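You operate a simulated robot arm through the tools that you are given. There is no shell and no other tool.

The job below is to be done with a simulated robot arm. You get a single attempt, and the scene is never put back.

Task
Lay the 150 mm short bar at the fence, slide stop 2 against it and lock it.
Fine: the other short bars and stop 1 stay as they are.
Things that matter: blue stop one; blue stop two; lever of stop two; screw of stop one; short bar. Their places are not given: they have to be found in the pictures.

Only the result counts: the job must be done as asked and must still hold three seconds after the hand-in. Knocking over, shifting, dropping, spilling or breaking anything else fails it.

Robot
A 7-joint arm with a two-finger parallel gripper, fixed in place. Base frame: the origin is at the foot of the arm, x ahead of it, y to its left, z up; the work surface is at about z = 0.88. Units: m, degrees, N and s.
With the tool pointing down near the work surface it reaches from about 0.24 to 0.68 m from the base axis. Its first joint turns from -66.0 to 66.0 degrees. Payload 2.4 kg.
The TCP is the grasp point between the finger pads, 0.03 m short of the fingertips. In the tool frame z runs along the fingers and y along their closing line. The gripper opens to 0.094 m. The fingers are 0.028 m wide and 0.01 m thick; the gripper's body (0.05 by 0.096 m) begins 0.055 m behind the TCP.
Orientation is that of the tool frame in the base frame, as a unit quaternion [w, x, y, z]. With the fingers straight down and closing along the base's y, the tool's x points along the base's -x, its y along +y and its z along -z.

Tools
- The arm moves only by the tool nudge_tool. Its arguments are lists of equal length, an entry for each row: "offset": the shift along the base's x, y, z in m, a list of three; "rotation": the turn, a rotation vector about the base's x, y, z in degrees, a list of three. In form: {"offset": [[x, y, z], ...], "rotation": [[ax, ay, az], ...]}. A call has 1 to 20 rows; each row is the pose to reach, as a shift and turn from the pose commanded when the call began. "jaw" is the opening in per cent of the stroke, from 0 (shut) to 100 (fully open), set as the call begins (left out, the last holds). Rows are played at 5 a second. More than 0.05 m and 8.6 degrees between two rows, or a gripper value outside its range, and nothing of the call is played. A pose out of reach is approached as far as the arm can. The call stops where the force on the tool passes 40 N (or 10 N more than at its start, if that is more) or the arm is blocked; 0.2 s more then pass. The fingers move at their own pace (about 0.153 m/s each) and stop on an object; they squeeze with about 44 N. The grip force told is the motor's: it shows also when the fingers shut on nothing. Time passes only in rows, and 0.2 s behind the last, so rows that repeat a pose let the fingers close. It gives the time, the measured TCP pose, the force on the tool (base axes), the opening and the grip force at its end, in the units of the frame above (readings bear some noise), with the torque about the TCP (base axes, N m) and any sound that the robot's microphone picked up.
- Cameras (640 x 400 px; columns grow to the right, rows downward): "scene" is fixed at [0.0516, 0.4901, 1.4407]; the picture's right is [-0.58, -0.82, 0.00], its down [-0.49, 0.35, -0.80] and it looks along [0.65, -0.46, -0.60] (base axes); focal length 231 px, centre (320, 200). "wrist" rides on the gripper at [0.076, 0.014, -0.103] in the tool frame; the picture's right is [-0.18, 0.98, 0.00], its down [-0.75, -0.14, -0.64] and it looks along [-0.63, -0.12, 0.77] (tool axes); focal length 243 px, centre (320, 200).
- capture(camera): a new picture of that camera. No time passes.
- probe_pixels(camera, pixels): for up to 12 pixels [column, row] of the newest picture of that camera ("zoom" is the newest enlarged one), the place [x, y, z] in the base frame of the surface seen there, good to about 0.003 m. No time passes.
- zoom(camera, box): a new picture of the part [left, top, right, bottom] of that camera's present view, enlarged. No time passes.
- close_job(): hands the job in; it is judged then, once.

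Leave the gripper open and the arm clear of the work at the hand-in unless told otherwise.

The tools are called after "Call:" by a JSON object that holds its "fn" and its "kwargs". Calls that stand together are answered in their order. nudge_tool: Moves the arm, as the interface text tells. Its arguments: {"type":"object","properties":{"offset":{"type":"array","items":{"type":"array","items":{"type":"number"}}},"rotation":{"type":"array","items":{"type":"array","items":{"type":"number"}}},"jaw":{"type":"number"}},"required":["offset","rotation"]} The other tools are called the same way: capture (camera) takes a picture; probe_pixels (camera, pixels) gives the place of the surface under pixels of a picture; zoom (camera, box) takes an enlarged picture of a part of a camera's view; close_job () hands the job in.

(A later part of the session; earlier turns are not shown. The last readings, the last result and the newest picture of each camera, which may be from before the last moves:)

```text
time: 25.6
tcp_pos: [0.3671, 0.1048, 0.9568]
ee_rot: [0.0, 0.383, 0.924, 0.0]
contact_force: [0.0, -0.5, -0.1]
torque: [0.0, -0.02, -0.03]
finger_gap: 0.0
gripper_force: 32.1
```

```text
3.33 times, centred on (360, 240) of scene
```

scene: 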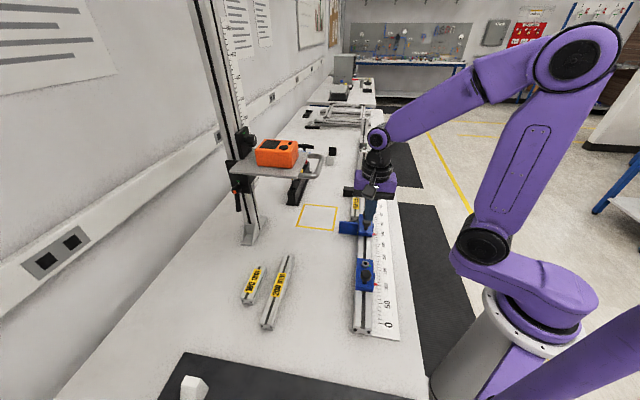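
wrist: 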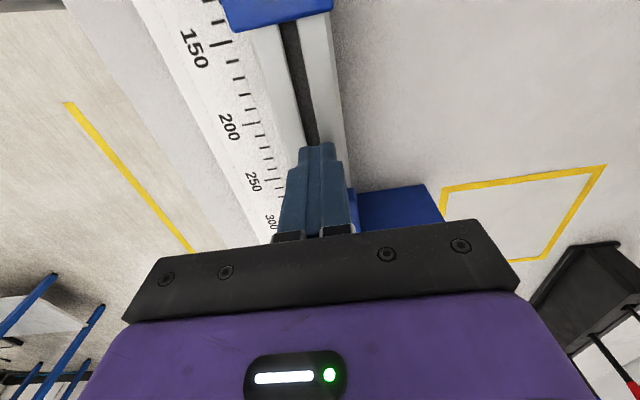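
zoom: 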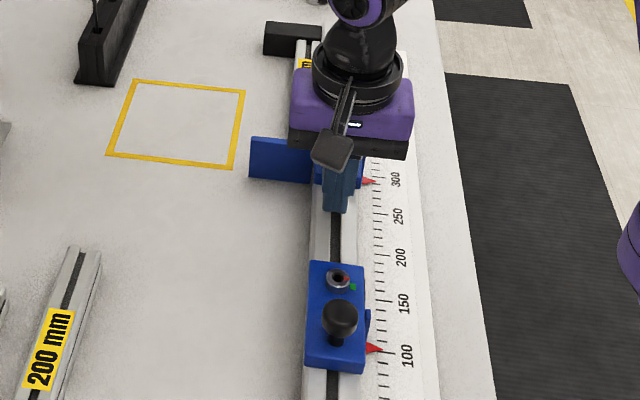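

The fingers are behind stop 2. I'll advance along the rail gently until I touch its near face and see whether it slides.

Call:
{"fn": "nudge_tool", "kwargs": {"offset": [[0.0035, -0.0035, 0], [0.007, -0.007, 0], [0.0106, -0.0106, 0], [0.012, -0.012, 0], [0.0134, -0.0134, 0], [0.0148, -0.0148, 0], [0.0162, -0.0162, 0], [0.0162, -0.0162, 0]], "rotation": [[0, 0, 0], [0, 0, 0], [0, 0, 0], [0, 0, 0], [0, 0, 0], [0, 0, 0], [0, 0, 0], [0, 0, 0]]}}

Call:
{"fn": "zoom", "kwargs": {"camera": "scene", "box": [320, 180, 400, 300]}}

```text
time: 27.1
tcp_pos: [0.3777, 0.0912, 0.9548]
ee_rot: [-0.005, 0.379, 0.925, -0.003]
contact_force: [-1.9, 2.8, 0.0]
torque: [0.05, 0.04, 0.02]
finger_gap: 0.0
gripper_force: 33.2
stopped in row 7: the force on the tool passed its limit at 43 N (the readings are from after the stop); the commanded pose is now the measured one
```

```text
3.33 times, centred on (360, 240) of scene
```

zoom: 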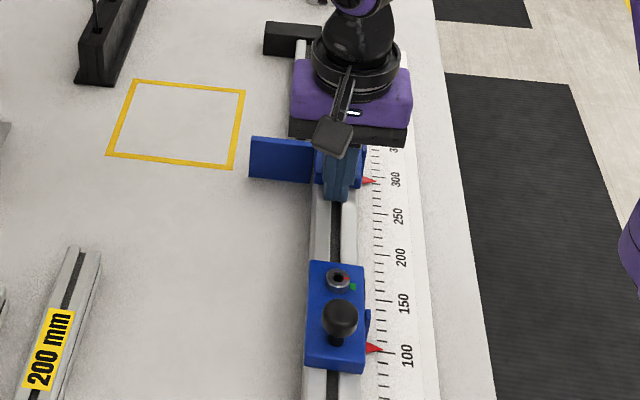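

Stop 2 doesn't move at 43 N: contact is at u≈0.203 and the pointer still reads 300. So it's locked at the green mark, and I have to release the lever first. I'll back off, lift, open the fingers and look at the lever close up.

Call:
{"fn": "nudge_tool", "kwargs": {"offset": [[-0.003, 0.003, 0.0], [-0.003, 0.003, 0.04], [-0.003, 0.003, 0.085], [0.02, -0.02, 0.115], [0.049, -0.0463, 0.145], [0.049, -0.0463, 0.145]], "rotation": [[0, 0, 0], [0.1, -0.66, -0.5], [0.1, -0.66, -0.5], [0.1, -0.66, -0.5], [0.1, -0.66, -0.5], [0.1, -0.66, -0.5]], "jaw": 100}}

Call:
{"fn": "capture", "kwargs": {"camera": "wrist"}}

Call:
{"fn": "capture", "kwargs": {"camera": "scene"}}

```text
time: 28.5
tcp_pos: [0.4288, 0.0441, 1.0989]
ee_rot: [0.001, 0.385, 0.923, 0.0]
contact_force: [-0.4, 0.2, 0.3]
torque: [0.02, -0.01, 0.03]
finger_gap: 0.0938
gripper_force: 0.1
```

```text
taken
```

wrist: 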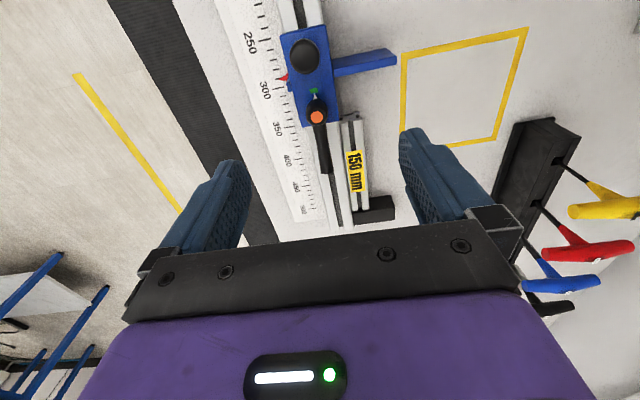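

```text
taken
```

scene: 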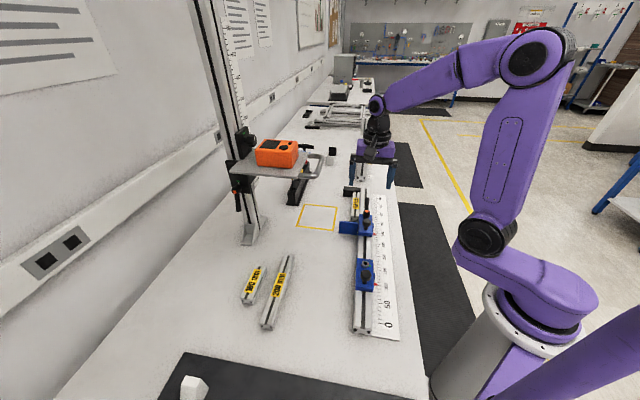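

I get a clear view of stop 2, the lever (hub at (317,117), handle down to (327,172)) and the bar in place. I'll zoom in and probe the lever.

Call:
{"fn": "zoom", "kwargs": {"camera": "wrist", "box": [270, 30, 410, 130]}}

Call:
{"fn": "zoom", "kwargs": {"camera": "wrist", "box": [270, 80, 390, 180]}}

Call:
{"fn": "probe_pixels", "kwargs": {"camera": "zoom", "pixels": [[250, 150], [258, 200], [268, 240], [285, 320], [297, 365], [240, 100], [235, 45], [275, 340], [308, 340], [252, 230], [285, 230], [262, 170]]}}

```text
4.00 times, centred on (340, 80) of wrist
```

zoom: 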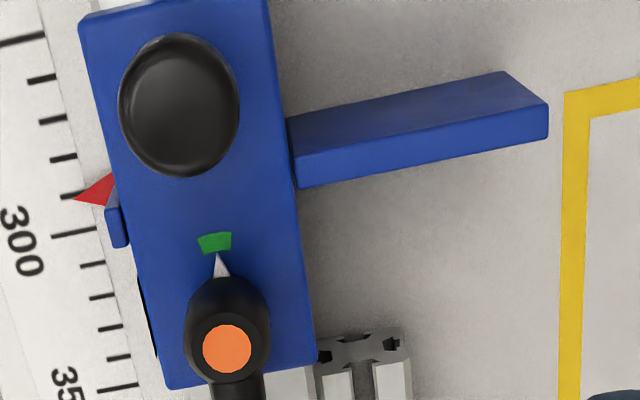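

```text
4.00 times, centred on (330, 130) of wrist
```

zoom: 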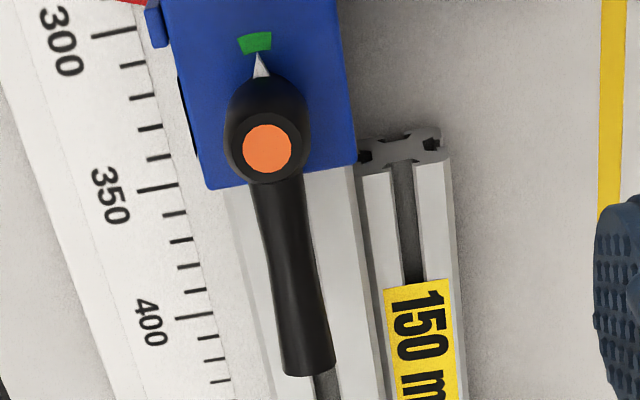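

```text
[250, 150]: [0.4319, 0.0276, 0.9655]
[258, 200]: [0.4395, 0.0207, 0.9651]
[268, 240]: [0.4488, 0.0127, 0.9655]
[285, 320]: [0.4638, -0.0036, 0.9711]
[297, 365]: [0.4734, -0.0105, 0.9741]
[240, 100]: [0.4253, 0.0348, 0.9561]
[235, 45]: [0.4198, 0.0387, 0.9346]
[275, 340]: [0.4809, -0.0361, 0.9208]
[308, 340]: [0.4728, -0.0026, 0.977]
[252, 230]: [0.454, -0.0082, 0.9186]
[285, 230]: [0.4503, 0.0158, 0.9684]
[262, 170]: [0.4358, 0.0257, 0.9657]
```

The pointer lies on the green arc, with the handle pointing along the rail. The hub is at about (0.434,0.028), handle tip near u≈0.345, handle top z≈0.977. I'll straddle the handle loosely with the jaw at about 28 mm and turn the lever counter-clockwise to release it. First I'll hover just above it.

Call:
{"fn": "nudge_tool", "kwargs": {"offset": [[0.015, -0.018, -0.03], [0.03, -0.035, -0.055], [0.0424, -0.0494, -0.07], [0.0424, -0.0494, -0.07]], "rotation": [[0, 0, 0], [0, 0, 0], [0, 0, 0], [0, 0, 0]], "jaw": 32}}

Call:
{"fn": "capture", "kwargs": {"camera": "wrist"}}

Call:
{"fn": "zoom", "kwargs": {"camera": "scene", "box": [330, 170, 400, 240]}}

```text
time: 29.5
tcp_pos: [0.4693, -0.0028, 1.0295]
ee_rot: [0.001, 0.384, 0.923, 0.001]
contact_force: [-0.7, -0.2, 0.0]
torque: [0.03, 0.03, 0.0]
finger_gap: 0.0302
gripper_force: 0.2
```

```text
taken
```

wrist: 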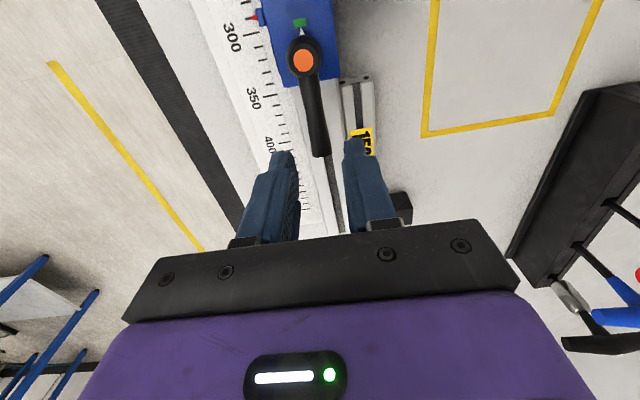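

```text
5.71 times, centred on (365, 205) of scene
```

zoom: 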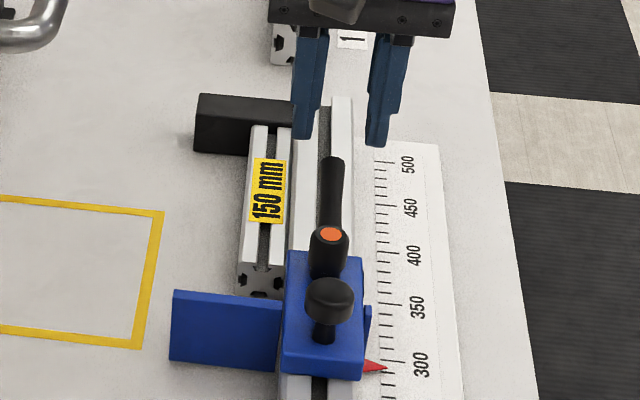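

The handle is centred between the fingers, with the tip at (322,155). I'll descend to TCP z≈0.980 so the tips are at 0.950, beside the handle and above the stop body.

Call:
{"fn": "nudge_tool", "kwargs": {"offset": [[0, 0, -0.02], [0, 0, -0.04], [0, 0, -0.05], [0, 0, -0.05]], "rotation": [[0, 0, 0], [0, 0, 0], [0, 0, 0], [0, 0, 0]]}}

Call:
{"fn": "capture", "kwargs": {"camera": "wrist"}}

Call:
{"fn": "zoom", "kwargs": {"camera": "scene", "box": [330, 170, 400, 240]}}

```text
time: 30.5
tcp_pos: [0.469, -0.0016, 0.9784]
ee_rot: [0.0, 0.385, 0.923, 0.001]
contact_force: [0.1, 0.5, -0.2]
torque: [-0.01, 0.0, -0.04]
finger_gap: 0.03
gripper_force: 0.1
```

```text
taken
```

wrist: 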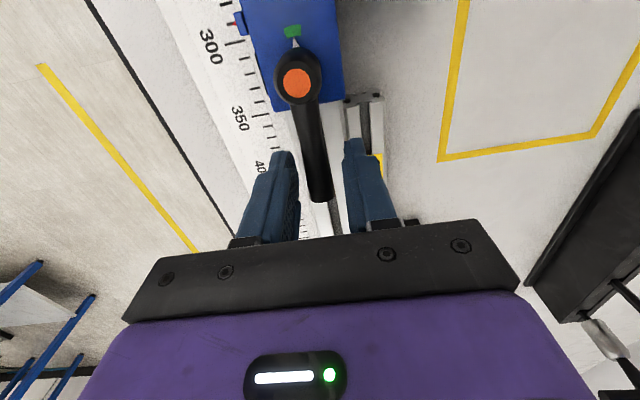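

```text
5.71 times, centred on (365, 205) of scene
```

zoom: 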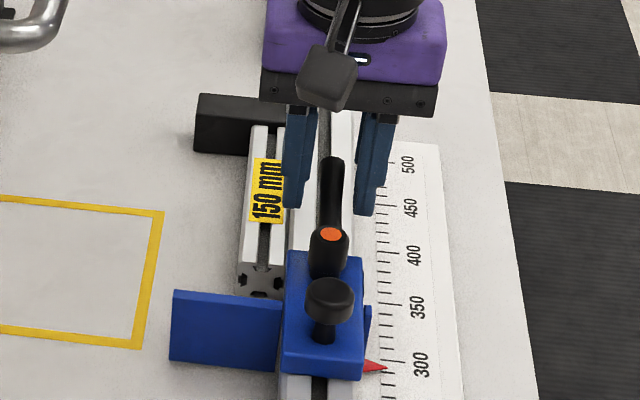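

The handle is between the fingers. I'll narrow the jaw to about 21 mm and swing on an arc about the hub, counter-clockwise seen from above, 32° to begin with, watching force and sound.

Call:
{"fn": "nudge_tool", "kwargs": {"offset": [[0, 0, 0], [0.0039, 0.005, 0], [0.007, 0.0105, 0], [0.0094, 0.0164, 0], [0.0109, 0.0225, 0], [0.0109, 0.0225, 0]], "rotation": [[0, 0, 0], [0, 0, 8], [0, 0, 16], [0, 0, 24], [0, 0, 32], [0, 0, 32]], "jaw": 22}}

Call:
{"fn": "capture", "kwargs": {"camera": "wrist"}}

Call:
{"fn": "zoom", "kwargs": {"camera": "scene", "box": [330, 170, 400, 240]}}

```text
time: 31.9
tcp_pos: [0.481, 0.0197, 0.9812]
ee_rot: [0.001, 0.114, 0.993, 0.001]
contact_force: [-0.2, -2.0, -0.3]
torque: [-0.01, -0.01, -0.04]
finger_gap: 0.022
gripper_force: 1.3
```

```text
taken
```

wrist: 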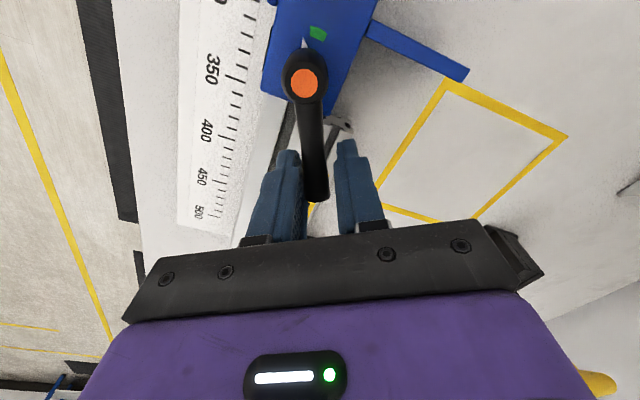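

```text
5.71 times, centred on (365, 205) of scene
```

zoom: 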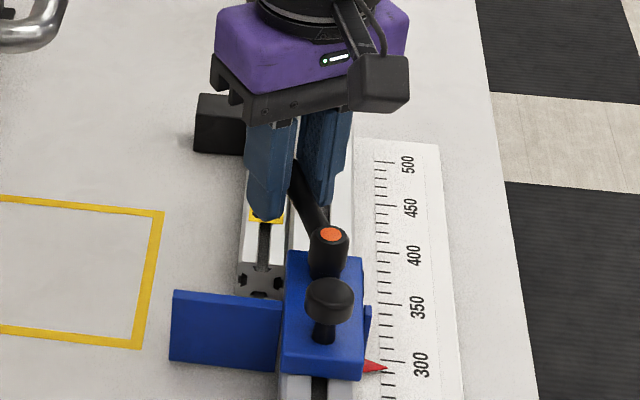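

The lever turned about 30° with only 2 N, and the white pointer has left the green arc. I'll continue the arc toward about 80° counter-clockwise.

Call:
{"fn": "nudge_tool", "kwargs": {"offset": [[0.0006, 0.0063, 0], [0.0004, 0.0126, 0], [-0.0008, 0.0188, 0], [-0.0027, 0.0248, 0], [-0.0055, 0.0305, 0], [-0.0091, 0.0358, 0], [-0.0091, 0.0358, 0]], "rotation": [[0, 0, 8], [0, 0, 16], [0, 0, 24], [0, 0, 32], [0, 0, 40], [0, 0, 48], [0, 0, 48]]}}

Call:
{"fn": "capture", "kwargs": {"camera": "wrist"}}

Call:
{"fn": "zoom", "kwargs": {"camera": "scene", "box": [330, 170, 400, 240]}}

```text
time: 33.5
tcp_pos: [0.4726, 0.0547, 0.9795]
ee_rot: [-0.001, -0.3, 0.954, 0.001]
contact_force: [0.1, -0.7, 0.4]
torque: [0.01, -0.02, 0.01]
finger_gap: 0.0211
gripper_force: 0.1
```

```text
taken
```

wrist: 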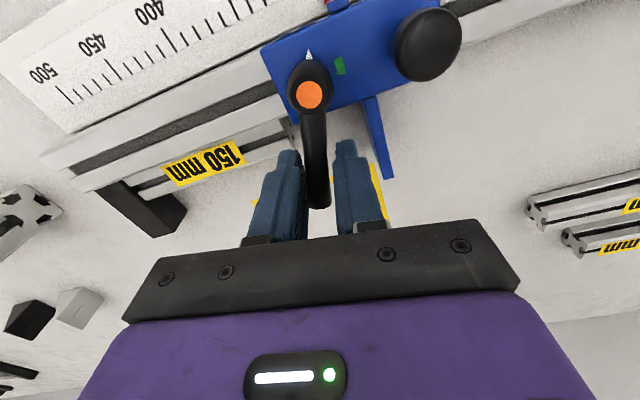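

```text
5.71 times, centred on (365, 205) of scene
```

zoom: 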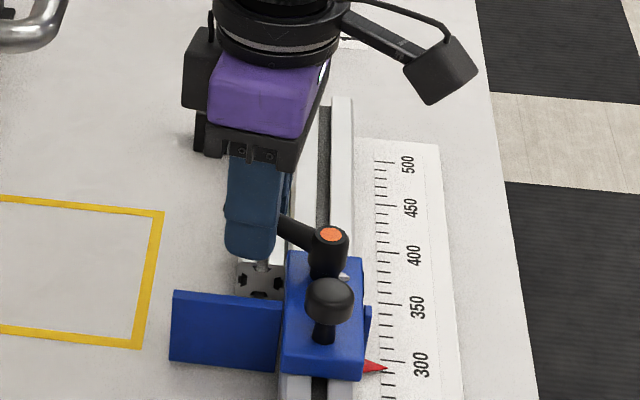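

The lever is now about 78° off green. I'll lift straight up clear of the handle, turn the hand back to -45° and go behind stop 2 again.

Call:
{"fn": "nudge_tool", "kwargs": {"offset": [[0, 0, 0.045], [0, 0, 0.08], [-0.02, -0.02, 0.09], [-0.045, -0.025, 0.09], [-0.065, -0.01, 0.09], [-0.08, 0.01, 0.09], [-0.093, 0.03, 0.09], [-0.106, 0.0503, 0.09], [-0.106, 0.0503, 0.09], [-0.106, 0.0503, 0.09], [-0.106, 0.0503, 0.09], [-0.106, 0.0503, 0.09], [-0.106, 0.0503, 0.09]], "rotation": [[0, 0, 0], [0, 0, 0], [0, 0, -8], [0, 0, -16], [0, 0, -24], [0, 0, -32], [0, 0, -40], [0, 0, -48], [0, 0, -56], [0, 0, -64], [0, 0, -72], [0, 0, -80], [0, 0, -80]]}}

Call:
{"fn": "zoom", "kwargs": {"camera": "scene", "box": [330, 170, 400, 300]}}

```text
time: 36.3
tcp_pos: [0.3658, 0.1056, 1.0693]
ee_rot: [0.0, 0.384, 0.923, 0.001]
contact_force: [0.4, 0.1, -0.3]
torque: [0.02, 0.02, 0.02]
finger_gap: 0.0207
gripper_force: 0.0
```

```text
3.08 times, centred on (365, 235) of scene
```

zoom: 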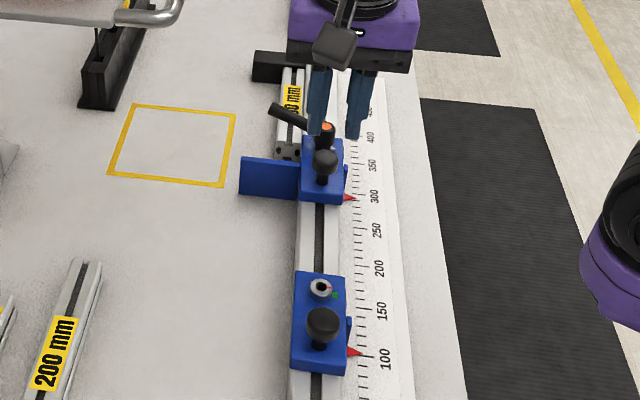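

I'll shut the fingers and go down behind stop 2, then push gently along the rail.

Call:
{"fn": "nudge_tool", "kwargs": {"offset": [[0, 0, 0], [0, 0, -0.04], [0, 0, -0.08], [0, 0, -0.105], [0, 0, -0.113], [0, 0, -0.113]], "rotation": [[0, 0, 0], [0, 0, 0], [0, 0, 0], [0, 0, 0], [0, 0, 0], [0, 0, 0]], "jaw": 0}}

Call:
{"fn": "nudge_tool", "kwargs": {"offset": [[0.005, -0.005, 0], [0.01, -0.01, 0], [0.012, -0.012, 0], [0.014, -0.014, 0], [0.016, -0.016, 0], [0.018, -0.018, 0], [0.02, -0.02, 0], [0.02, -0.02, 0]], "rotation": [[0, 0, 0], [0, 0, 0], [0, 0, 0], [0, 0, 0], [0, 0, 0], [0, 0, 0], [0, 0, 0], [0, 0, 0]]}}

Call:
{"fn": "zoom", "kwargs": {"camera": "scene", "box": [330, 170, 400, 300]}}

```text
time: 37.7
tcp_pos: [0.3658, 0.1046, 0.9577]
ee_rot: [0.001, 0.384, 0.923, 0.001]
contact_force: [0.1, -0.3, -0.1]
torque: [-0.01, 0.01, 0.01]
finger_gap: 0.0002
gripper_force: 32.9
```

```text
time: 39.5
tcp_pos: [0.3845, 0.0847, 0.9558]
ee_rot: [0.0, 0.385, 0.923, 0.001]
contact_force: [-0.5, 0.4, 0.1]
torque: [0.02, 0.03, 0.04]
finger_gap: 0.0
gripper_force: 32.8
```

```text
3.08 times, centred on (365, 235) of scene
```

zoom: 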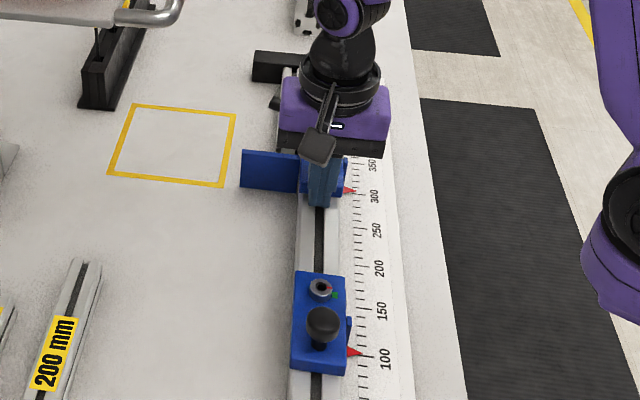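

Stop 2 slides freely now, with the pointer past 300. I'll keep pushing along the rail slowly for about 40 mm.

Call:
{"fn": "nudge_tool", "kwargs": {"offset": [[0.002, -0.002, 0], [0.004, -0.004, 0], [0.006, -0.006, 0], [0.008, -0.008, 0], [0.01, -0.01, 0], [0.012, -0.012, 0], [0.014, -0.014, 0], [0.016, -0.016, 0], [0.018, -0.018, 0], [0.02, -0.02, 0], [0.022, -0.022, 0], [0.024, -0.024, 0], [0.026, -0.026, 0], [0.028, -0.028, 0], [0.028, -0.028, 0]], "rotation": [[0, 0, 0], [0, 0, 0], [0, 0, 0], [0, 0, 0], [0, 0, 0], [0, 0, 0], [0, 0, 0], [0, 0, 0], [0, 0, 0], [0, 0, 0], [0, 0, 0], [0, 0, 0], [0, 0, 0], [0, 0, 0], [0, 0, 0]]}}

Call:
{"fn": "zoom", "kwargs": {"camera": "scene", "box": [330, 150, 400, 250]}}

```text
time: 42.7
tcp_pos: [0.4141, 0.0554, 0.9558]
ee_rot: [0.001, 0.384, 0.923, 0.002]
contact_force: [0.6, -0.3, -0.9]
torque: [-0.03, 0.01, 0.01]
finger_gap: 0.0
gripper_force: 32.8
```

```text
4.00 times, centred on (365, 200) of scene
```

zoom: 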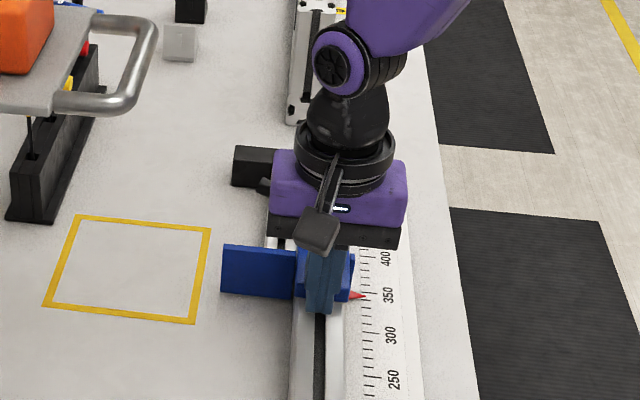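

The pointer is at about 350, so the bar should be close. I'll continue in finer steps and watch for contact.

Call:
{"fn": "nudge_tool", "kwargs": {"offset": [[0.001, -0.001, 0], [0.002, -0.002, 0], [0.003, -0.003, 0], [0.004, -0.004, 0], [0.004, -0.004, 0]], "rotation": [[0, 0, 0], [0, 0, 0], [0, 0, 0], [0, 0, 0], [0, 0, 0]]}}

Call:
{"fn": "nudge_tool", "kwargs": {"offset": [[0.0007, -0.0007, 0], [0.0014, -0.0014, 0], [0.0014, -0.0014, 0]], "rotation": [[0, 0, 0], [0, 0, 0], [0, 0, 0]]}}

```text
time: 43.9
tcp_pos: [0.418, 0.0527, 0.9572]
ee_rot: [0.0, 0.384, 0.923, 0.002]
contact_force: [-1.5, 1.6, -0.4]
torque: [0.05, 0.02, 0.02]
finger_gap: 0.0
gripper_force: 33.0
```

```text
time: 44.7
tcp_pos: [0.4181, 0.0515, 0.9569]
ee_rot: [0.0, 0.384, 0.923, 0.0]
contact_force: [-1.3, 0.4, 0.9]
torque: [-0.02, 0.02, 0.02]
finger_gap: 0.0002
gripper_force: 32.7
```

The force is still about 1–2 N, which is sliding friction. I'll continue in 0.7 mm steps.

Call:
{"fn": "nudge_tool", "kwargs": {"offset": [[0.0005, -0.0005, 0], [0.001, -0.001, 0], [0.0015, -0.0015, 0], [0.0015, -0.0015, 0]], "rotation": [[0, 0, 0], [0, 0, 0], [0, 0, 0], [0, 0, 0]]}}

Call:
{"fn": "nudge_tool", "kwargs": {"offset": [[0.0005, -0.0005, 0], [0.001, -0.001, 0], [0.001, -0.001, 0]], "rotation": [[0, 0, 0], [0, 0, 0], [0, 0, 0]]}}

Call:
{"fn": "zoom", "kwargs": {"camera": "scene", "box": [330, 170, 390, 240]}}

```text
time: 45.7
tcp_pos: [0.4196, 0.0509, 0.9572]
ee_rot: [0.0, 0.383, 0.924, 0.001]
contact_force: [-5.4, 5.9, 3.6]
torque: [0.09, 0.03, 0.03]
finger_gap: 0.0001
gripper_force: 33.0
```

```text
time: 46.5
tcp_pos: [0.4216, 0.0513, 0.9564]
ee_rot: [-0.001, 0.383, 0.924, 0.0]
contact_force: [-16.8, 18.5, 12.8]
torque: [0.13, 0.27, 0.04]
finger_gap: 0.0002
gripper_force: 32.8
```

```text
5.71 times, centred on (360, 205) of scene
```

zoom: 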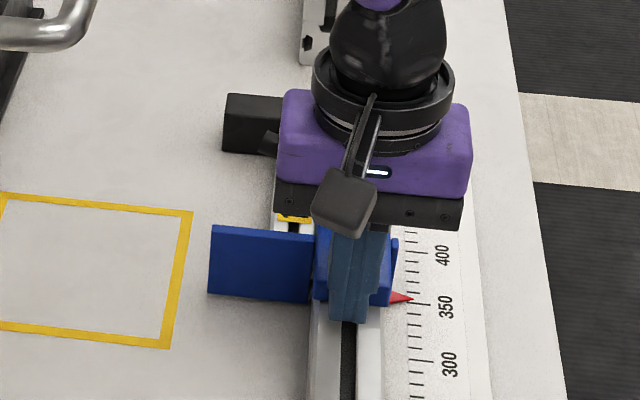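

I feel solid contact, about 25 N along the rail: stop 2 is pressing the bar against the block, with the pointer at about 357. I'll back off, then lift and look at the lever and the contact.

Call:
{"fn": "nudge_tool", "kwargs": {"offset": [[-0.004, 0.004, 0], [-0.008, 0.008, 0.0], [-0.008, 0.008, 0.045], [-0.008, 0.008, 0.09]], "rotation": [[0, 0, 0], [0, 0, 0], [0, 0, 0], [0, 0, 0]]}}

Call:
{"fn": "nudge_tool", "kwargs": {"offset": [[0.02, -0.02, 0.03], [0.04, -0.04, 0.055], [0.053, -0.058, 0.055], [0.053, -0.058, 0.055]], "rotation": [[0, 0, 0], [0, 0, 0], [0, 0, 0], [0, 0, 0]], "jaw": 100}}

Call:
{"fn": "capture", "kwargs": {"camera": "wrist"}}

Call:
{"fn": "zoom", "kwargs": {"camera": "wrist", "box": [250, 20, 410, 180]}}

Call:
{"fn": "zoom", "kwargs": {"camera": "scene", "box": [330, 170, 390, 240]}}

```text
time: 47.5
tcp_pos: [0.4141, 0.0577, 1.0473]
ee_rot: [0.001, 0.385, 0.923, 0.0]
contact_force: [0.2, 0.4, -0.2]
torque: [0.0, 0.0, -0.01]
finger_gap: 0.0001
gripper_force: 32.8
```

```text
time: 48.5
tcp_pos: [0.468, -0.0001, 1.1022]
ee_rot: [0.001, 0.383, 0.924, 0.0]
contact_force: [0.4, -0.1, 0.1]
torque: [-0.01, 0.0, 0.01]
finger_gap: 0.0939
gripper_force: 0.0
```

```text
taken
```

wrist: 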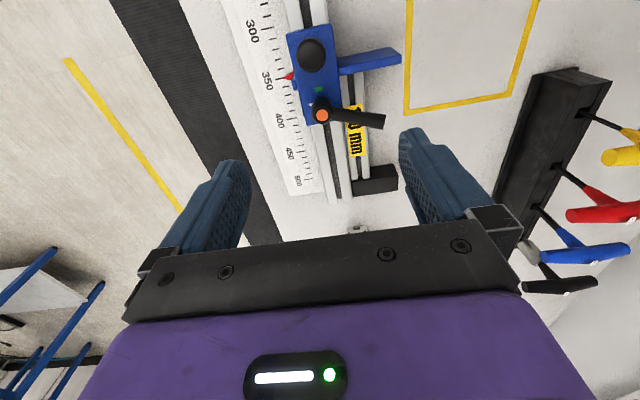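

```text
2.50 times, centred on (330, 100) of wrist
```

zoom: 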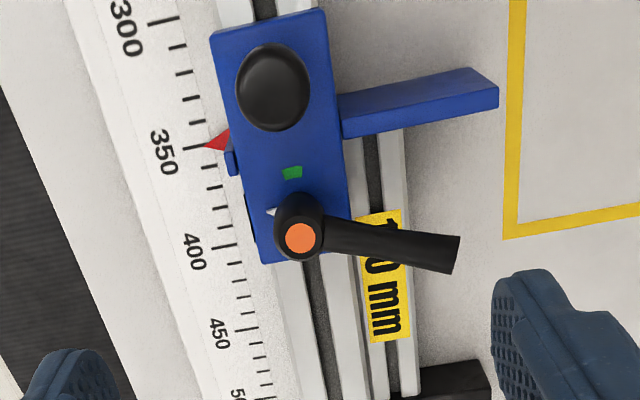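

```text
5.71 times, centred on (360, 205) of scene
```

zoom: 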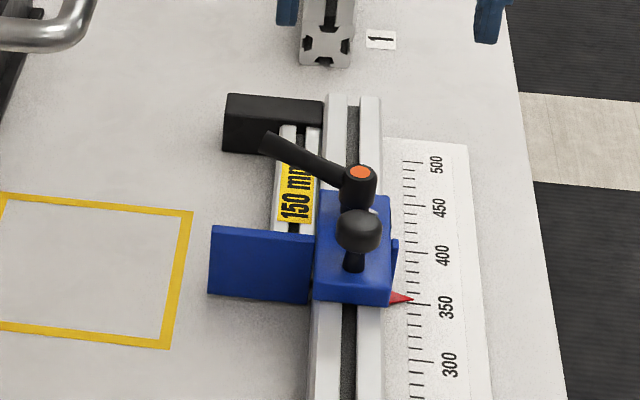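

The stop's arm touches the bar, and the bar touches the block and rail. The lever handle points outward over the bar. I'll probe the hub and handle.

Call:
{"fn": "zoom", "kwargs": {"camera": "wrist", "box": [290, 80, 400, 150]}}

Call:
{"fn": "probe_pixels", "kwargs": {"camera": "wrist", "pixels": [[322, 115], [318, 113], [326, 117], [340, 113], [350, 114], [358, 116], [366, 118], [374, 120], [380, 116], [379, 126], [383, 121], [322, 108]]}}

```text
5.71 times, centred on (345, 115) of wrist
```

zoom: 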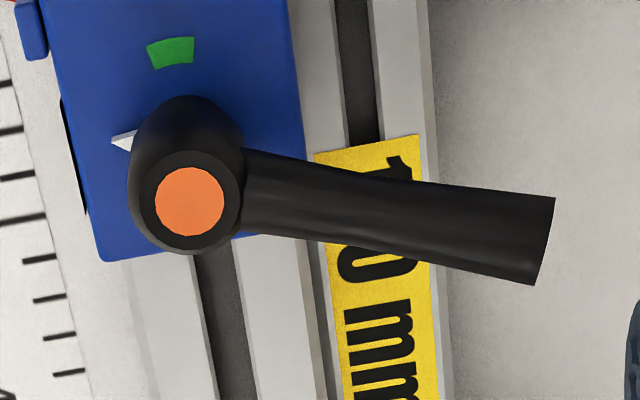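

```text
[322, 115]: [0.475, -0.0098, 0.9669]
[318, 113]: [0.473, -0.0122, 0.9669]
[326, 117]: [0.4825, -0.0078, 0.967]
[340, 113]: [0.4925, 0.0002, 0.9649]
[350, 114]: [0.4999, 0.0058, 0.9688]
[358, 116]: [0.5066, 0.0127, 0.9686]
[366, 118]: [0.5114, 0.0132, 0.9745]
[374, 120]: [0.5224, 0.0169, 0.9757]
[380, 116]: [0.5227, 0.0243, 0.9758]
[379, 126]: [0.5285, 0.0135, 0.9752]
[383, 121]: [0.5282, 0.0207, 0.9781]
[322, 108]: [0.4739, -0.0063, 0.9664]
```

The hub is at about (0.477,-0.0105) and the handle points at +31° in the base frame, i.e. 76° counter-clockwise from the locked direction. I'll hover over the handle with the hand turned to match and the jaw at about 25 mm.

Call:
{"fn": "nudge_tool", "kwargs": {"offset": [[0.005, 0.0014, -0.007], [0.01, 0.0027, -0.014], [0.0145, 0.0041, -0.022], [0.0193, 0.0054, -0.029], [0.024, 0.0068, -0.036], [0.029, 0.0082, -0.043], [0.034, 0.0095, -0.05], [0.0386, 0.0109, -0.058], [0.0435, 0.0122, -0.065], [0.0483, 0.0136, -0.068], [0.0483, 0.0136, -0.068]], "rotation": [[0, 0, 7.6], [0, 0, 15.2], [0, 0, 22.9], [0, 0, 30.5], [0, 0, 38.2], [0, 0, 45.8], [0, 0, 53.5], [0, 0, 61.1], [0, 0, 68.8], [0, 0, 76.4], [0, 0, 76.4]], "jaw": 28}}

Call:
{"fn": "capture", "kwargs": {"camera": "wrist"}}

Call:
{"fn": "zoom", "kwargs": {"camera": "scene", "box": [330, 160, 400, 240]}}

```text
time: 50.9
tcp_pos: [0.5148, 0.0121, 1.033]
ee_rot: [-0.001, -0.27, 0.963, 0.001]
contact_force: [0.4, 0.2, -0.9]
torque: [-0.01, 0.0, -0.01]
finger_gap: 0.0262
gripper_force: 0.1
```

```text
taken
```

wrist: 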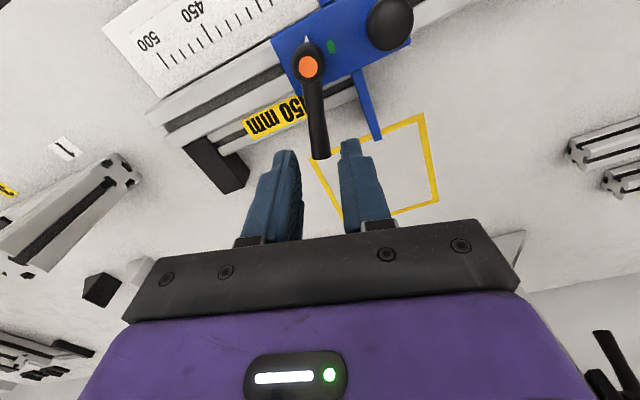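

```text
5.00 times, centred on (365, 200) of scene
```

zoom: 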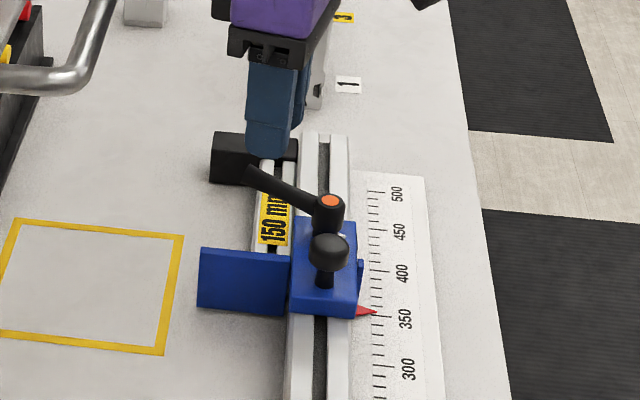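

The handle is centred between the fingers in the wrist view, with its tip at (320,157). I'll descend to z≈0.980.

Call:
{"fn": "nudge_tool", "kwargs": {"offset": [[0, 0, -0.02], [0, 0, -0.04], [0, 0, -0.053], [0, 0, -0.053]], "rotation": [[0, 0, 0], [0, 0, 0], [0, 0, 0], [0, 0, 0]]}}

Call:
{"fn": "capture", "kwargs": {"camera": "wrist"}}

```text
time: 51.9
tcp_pos: [0.5152, 0.0131, 0.9805]
ee_rot: [-0.001, -0.268, 0.963, 0.0]
contact_force: [-0.2, 0.0, 0.0]
torque: [0.01, 0.0, -0.01]
finger_gap: 0.0262
gripper_force: 0.0
```

```text
taken
```

wrist: 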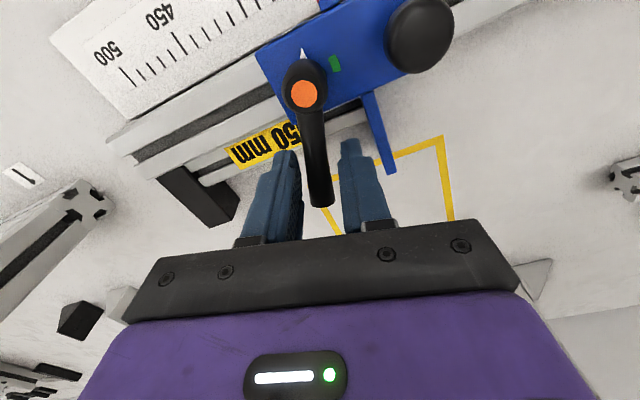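

I'll narrow the jaw to about 21 mm and swing clockwise on the arc back toward the green mark, 64° first.

Call:
{"fn": "nudge_tool", "kwargs": {"offset": [[0, 0, 0], [0.0029, -0.0056, 0], [0.005, -0.0114, 0], [0.0063, -0.0176, 0], [0.0067, -0.0238, 0], [0.0062, -0.0301, 0], [0.0049, -0.0362, 0], [0.0027, -0.0421, 0], [-0.0002, -0.0476, 0], [-0.0002, -0.0476, 0]], "rotation": [[0, 0, 0], [0, 0, -8], [0, 0, -16], [0, 0, -24], [0, 0, -32], [0, 0, -40], [0, 0, -48], [0, 0, -56], [0, 0, -64], [0, 0, -64]], "jaw": 22}}

Call:
{"fn": "capture", "kwargs": {"camera": "wrist"}}

Call:
{"fn": "zoom", "kwargs": {"camera": "wrist", "box": [250, 0, 410, 210]}}

```text
time: 54.1
tcp_pos: [0.5144, -0.0353, 0.9805]
ee_rot: [0.001, 0.284, 0.959, 0.001]
contact_force: [0.7, 2.6, -1.1]
torque: [0.04, 0.0, 0.06]
finger_gap: 0.0224
gripper_force: 1.3
```

```text
taken
```

wrist: 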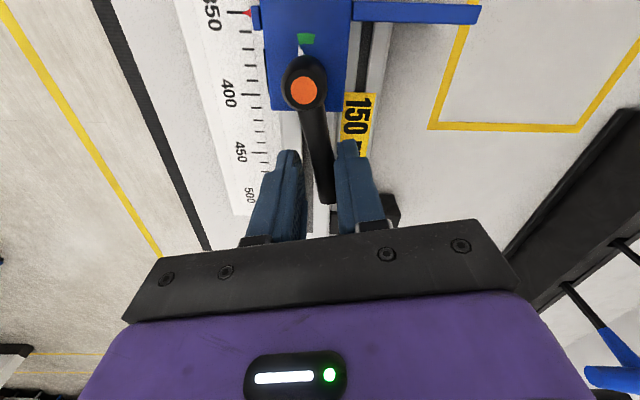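

```text
1.90 times, centred on (330, 105) of wrist
```

zoom: 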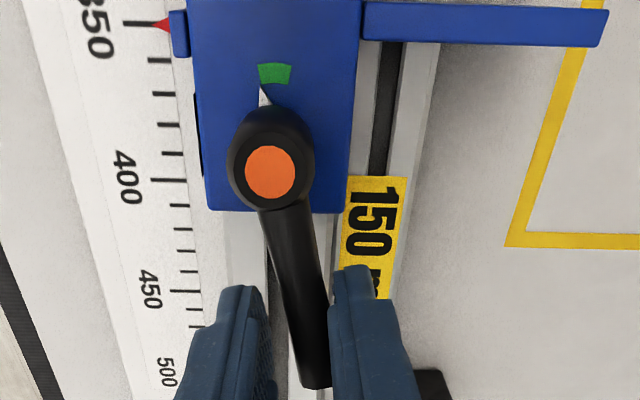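

The lever is now about 12–17° short of green, with only about 3 N. I'll continue clockwise in 4° steps to bring the pointer onto the green mark.

Call:
{"fn": "nudge_tool", "kwargs": {"offset": [[-0.0018, -0.0026, 0], [-0.0038, -0.005, 0], [-0.0059, -0.0074, 0], [-0.0059, -0.0074, 0]], "rotation": [[0, 0, -4], [0, 0, -8], [0, 0, -12], [0, 0, -12]]}}

Call:
{"fn": "capture", "kwargs": {"camera": "wrist"}}

Call:
{"fn": "zoom", "kwargs": {"camera": "wrist", "box": [250, 0, 410, 210]}}

```text
time: 55.1
tcp_pos: [0.5091, -0.0428, 0.9802]
ee_rot: [0.001, 0.382, 0.924, 0.001]
contact_force: [1.2, 2.9, 2.6]
torque: [0.04, -0.01, 0.02]
finger_gap: 0.0224
gripper_force: 1.5
```

```text
taken
```

wrist: 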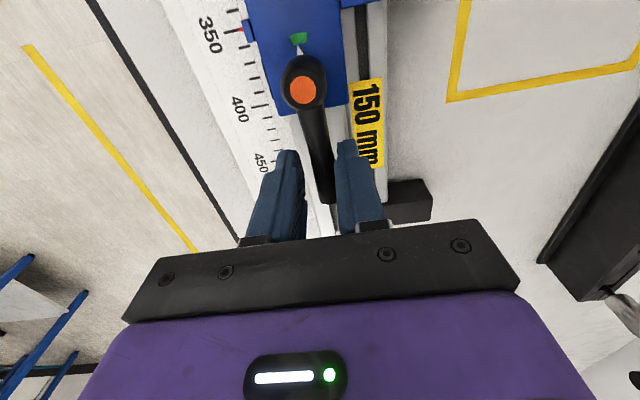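

```text
1.90 times, centred on (330, 105) of wrist
```

zoom: 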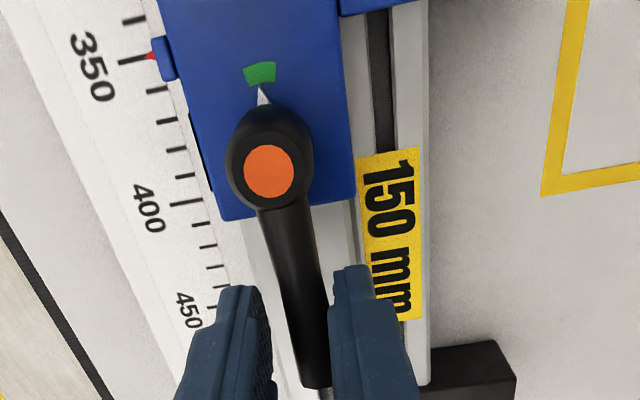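

The pointer is now at the green arc. I'll go about 4° further in fine steps to centre it, watching for an end stop.

Call:
{"fn": "nudge_tool", "kwargs": {"offset": [[-0.0011, -0.0011, 0], [-0.0022, -0.0021, 0], [-0.0022, -0.0021, 0]], "rotation": [[0, 0, -2], [0, 0, -4], [0, 0, -4]]}}

Call:
{"fn": "zoom", "kwargs": {"camera": "wrist", "box": [250, 0, 410, 210]}}

Call:
{"fn": "zoom", "kwargs": {"camera": "wrist", "box": [260, 10, 350, 110]}}

```text
time: 55.9
tcp_pos: [0.5064, -0.045, 0.9802]
ee_rot: [0.001, 0.413, 0.911, 0.0]
contact_force: [2.0, 3.7, 1.5]
torque: [0.02, -0.07, 0.04]
finger_gap: 0.0227
gripper_force: 1.8
```

```text
1.90 times, centred on (330, 105) of wrist
```

zoom: 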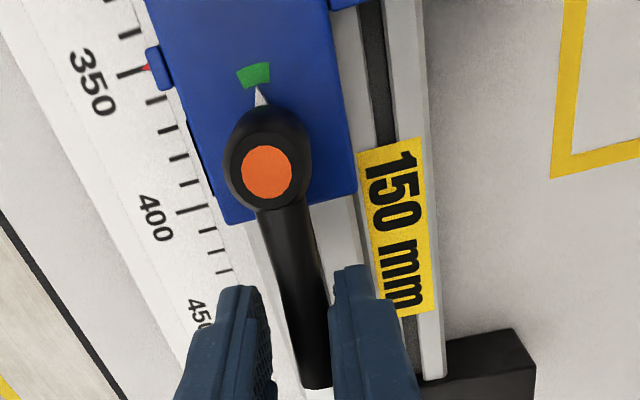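

```text
4.00 times, centred on (305, 60) of wrist
```

zoom: 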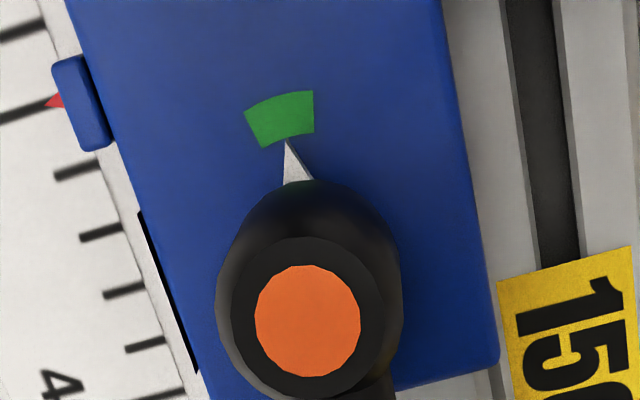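

The pointer is centred on the green arc. I'll relax the finger, lift straight up, and take the same kind of view as before unlocking to compare the lever's angle.

Call:
{"fn": "nudge_tool", "kwargs": {"offset": [[0.0014, 0.0014, 0], [0.0014, 0.0014, 0.03], [0.0014, 0.0014, 0.07], [-0.01, 0.015, 0.1], [-0.03, 0.04, 0.115], [-0.0366, 0.0481, 0.119], [-0.0366, 0.0481, 0.119]], "rotation": [[0, 0, 0], [0, 0, 0], [0, 0, 0], [0, 0, 2], [0, 0, 3.8], [0, 0, 3.8], [0, 0, 3.8]]}}

Call:
{"fn": "nudge_tool", "kwargs": {"offset": [[0, 0, 0], [0, 0, 0], [0, 0, 0]], "rotation": [[0, 0, 0], [0, 0, 0], [0, 0, 0]], "jaw": 100}}

Call:
{"fn": "capture", "kwargs": {"camera": "wrist"}}

Call:
{"fn": "zoom", "kwargs": {"camera": "wrist", "box": [270, 80, 390, 180]}}

Call:
{"fn": "zoom", "kwargs": {"camera": "scene", "box": [330, 170, 390, 240]}}

```text
time: 57.5
tcp_pos: [0.4686, 0.0041, 1.1016]
ee_rot: [0.0, 0.382, 0.924, 0.002]
contact_force: [0.7, 0.3, 0.9]
torque: [0.04, 0.0, 0.03]
finger_gap: 0.0205
gripper_force: 0.0
```

```text
time: 58.3
tcp_pos: [0.4686, 0.0028, 1.0997]
ee_rot: [0.001, 0.383, 0.924, 0.0]
contact_force: [0.0, 0.2, 0.9]
torque: [0.01, 0.0, -0.02]
finger_gap: 0.0941
gripper_force: 0.0
```

```text
taken
```

wrist: 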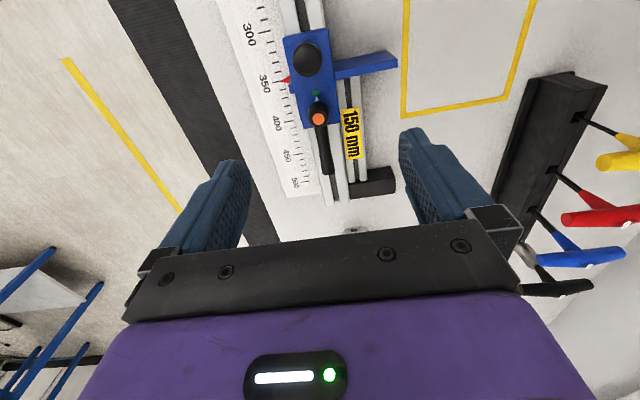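

```text
4.00 times, centred on (330, 130) of wrist
```

zoom: 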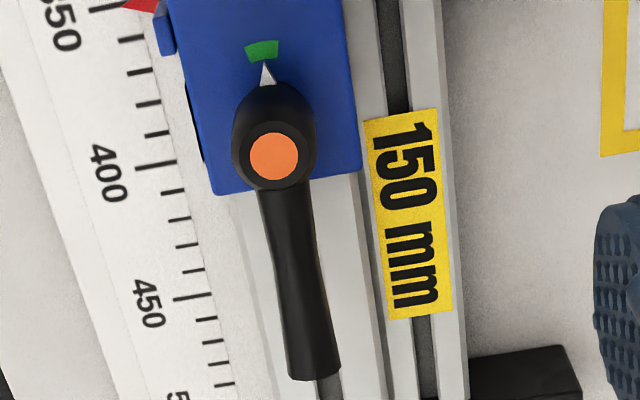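

```text
5.71 times, centred on (360, 205) of scene
```

zoom: 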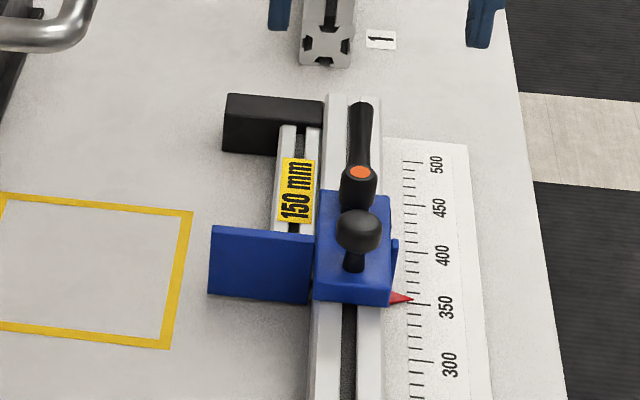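

The lever angle matches the original locked view: hub (273,157) to tip (315,378) now, against (267,150) to (308,375) then. I'll zoom on the contacts, then run a gentle test that the stop no longer slides by pushing on the free end of its blue arm away from the bar with only a few N.

Call:
{"fn": "zoom", "kwargs": {"camera": "wrist", "box": [320, 40, 410, 110]}}

Call:
{"fn": "probe_pixels", "kwargs": {"camera": "wrist", "pixels": [[345, 72], [370, 66], [392, 60], [345, 77], [370, 72], [394, 67], [347, 85], [357, 82], [362, 170], [375, 170], [348, 170], [385, 175]]}}

Call:
{"fn": "nudge_tool", "kwargs": {"offset": [[0.03, 0.0, -0.03], [0.0631, 0.01, -0.05], [0.0631, 0.0406, -0.07], [0.0631, 0.0406, -0.07]], "rotation": [[0, 0, 0], [0, 0, 0], [0, 0, 0], [0, 0, 0]], "jaw": 0}}

Call:
{"fn": "capture", "kwargs": {"camera": "wrist"}}

```text
5.71 times, centred on (365, 75) of wrist
```

zoom: 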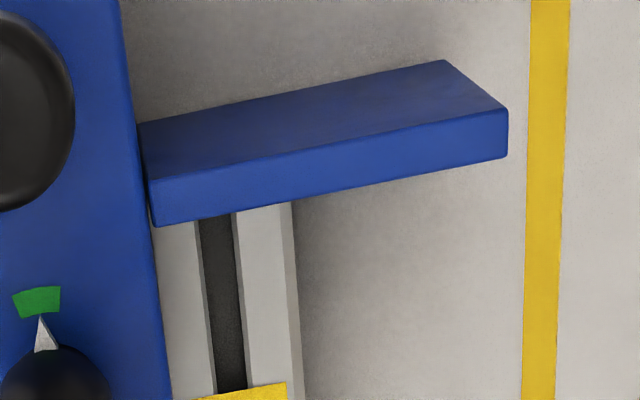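

```text
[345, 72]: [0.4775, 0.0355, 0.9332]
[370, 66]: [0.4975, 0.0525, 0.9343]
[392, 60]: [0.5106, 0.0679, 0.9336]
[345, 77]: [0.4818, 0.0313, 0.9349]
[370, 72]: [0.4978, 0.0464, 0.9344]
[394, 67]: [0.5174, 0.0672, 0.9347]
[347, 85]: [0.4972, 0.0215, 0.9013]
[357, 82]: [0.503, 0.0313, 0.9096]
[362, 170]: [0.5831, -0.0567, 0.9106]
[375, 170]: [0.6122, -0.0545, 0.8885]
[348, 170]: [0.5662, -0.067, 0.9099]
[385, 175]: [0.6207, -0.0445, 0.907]
```

```text
time: 59.3
tcp_pos: [0.5328, 0.0445, 1.0297]
ee_rot: [0.0, 0.383, 0.924, 0.001]
contact_force: [0.1, 0.6, -0.1]
torque: [0.0, 0.01, -0.01]
finger_gap: 0.0
gripper_force: 33.4
```

```text
taken
```

wrist: 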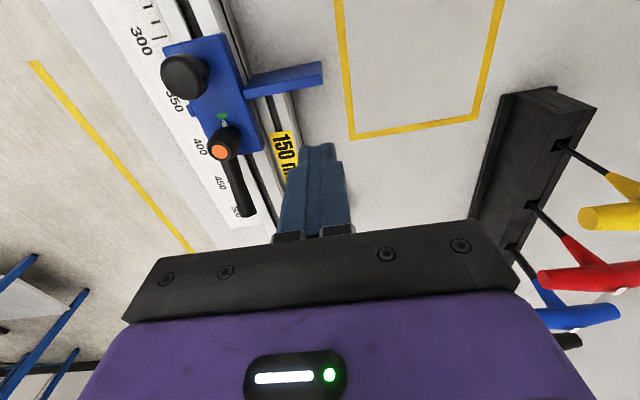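

The arm sits tight on the bar with no visible gap. The closed fingers are above the free side of the arm at n≈0.408, clear of the bar. I'll descend to z≈0.940 and push 1 mm at a time away from the bar, stopping at the first few N.

Call:
{"fn": "nudge_tool", "kwargs": {"offset": [[0, 0, -0.04], [0, 0, -0.075], [0, 0, -0.09], [0, 0, -0.09]], "rotation": [[0, 0, 0], [0, 0, 0], [0, 0, 0], [0, 0, 0]]}}

Call:
{"fn": "nudge_tool", "kwargs": {"offset": [[-0.002, 0.002, 0], [-0.004, 0.004, 0], [-0.005, 0.005, 0], [-0.005, 0.005, 0]], "rotation": [[0, 0, 0], [0, 0, 0], [0, 0, 0], [0, 0, 0]]}}

Call:
{"fn": "capture", "kwargs": {"camera": "wrist"}}

Call:
{"fn": "zoom", "kwargs": {"camera": "scene", "box": [330, 170, 390, 240]}}

```text
time: 60.3
tcp_pos: [0.5321, 0.0446, 0.9399]
ee_rot: [0.0, 0.383, 0.924, 0.001]
contact_force: [-0.1, -0.3, 1.0]
torque: [-0.02, 0.0, -0.03]
finger_gap: 0.0
gripper_force: 33.1
```

```text
time: 61.3
tcp_pos: [0.5269, 0.0484, 0.9396]
ee_rot: [0.001, 0.382, 0.924, 0.001]
contact_force: [-0.6, -0.9, 0.8]
torque: [0.01, 0.01, -0.02]
finger_gap: 0.0001
gripper_force: 33.2
```

```text
taken
```

wrist: 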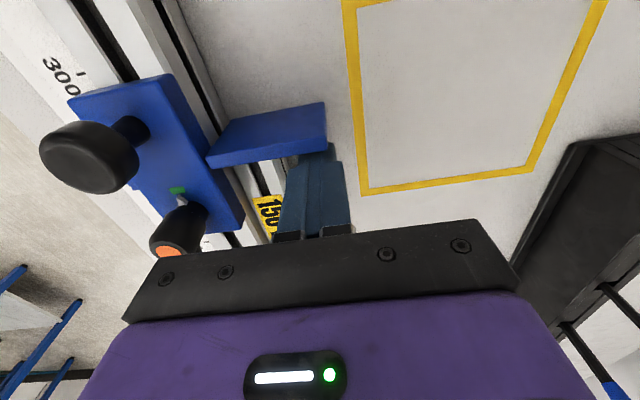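

```text
5.71 times, centred on (360, 205) of scene
```

zoom: 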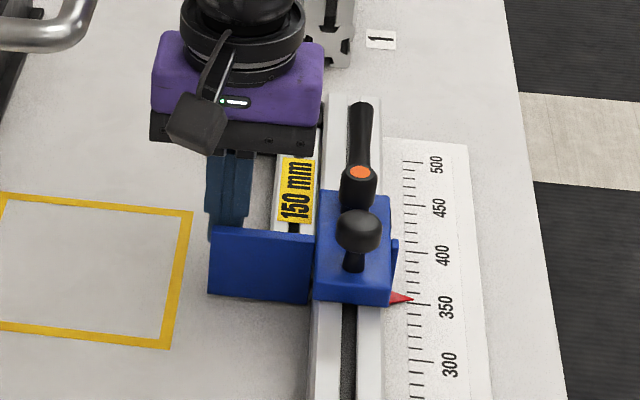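

There's a small gap left to the arm. I'll move on in 0.7 mm steps.

Call:
{"fn": "nudge_tool", "kwargs": {"offset": [[-0.0007, 0.0007, 0], [-0.0014, 0.0014, 0], [-0.0021, 0.0021, 0], [-0.0021, 0.0021, 0]], "rotation": [[0, 0, 0], [0, 0, 0], [0, 0, 0], [0, 0, 0]]}}

Call:
{"fn": "nudge_tool", "kwargs": {"offset": [[-0.0005, 0.0005, 0], [-0.001, 0.001, 0], [-0.001, 0.001, 0]], "rotation": [[0, 0, 0], [0, 0, 0], [0, 0, 0]]}}

```text
time: 62.3
tcp_pos: [0.5253, 0.0519, 0.9391]
ee_rot: [0.0, 0.384, 0.924, 0.001]
contact_force: [0.0, -0.3, 0.0]
torque: [0.0, 0.03, 0.0]
finger_gap: 0.0
gripper_force: 33.5
```

```text
time: 63.1
tcp_pos: [0.524, 0.0524, 0.9394]
ee_rot: [0.0, 0.383, 0.924, 0.001]
contact_force: [0.7, -1.9, 0.2]
torque: [-0.02, 0.02, 0.04]
finger_gap: 0.0
gripper_force: 33.6
```

I sense the first light touch, about 2 N. One more millimetre will show whether force builds (locked) or not (sliding).

Call:
{"fn": "nudge_tool", "kwargs": {"offset": [[-0.0004, 0.0004, 0], [-0.0008, 0.0008, 0], [-0.0008, 0.0008, 0]], "rotation": [[0, 0, 0], [0, 0, 0], [0, 0, 0]]}}

```text
time: 63.9
tcp_pos: [0.5239, 0.0527, 0.9387]
ee_rot: [0.0, 0.384, 0.923, 0.001]
contact_force: [5.9, -9.9, -5.2]
torque: [-0.09, -0.11, 0.04]
finger_gap: 0.0
gripper_force: 32.5
```

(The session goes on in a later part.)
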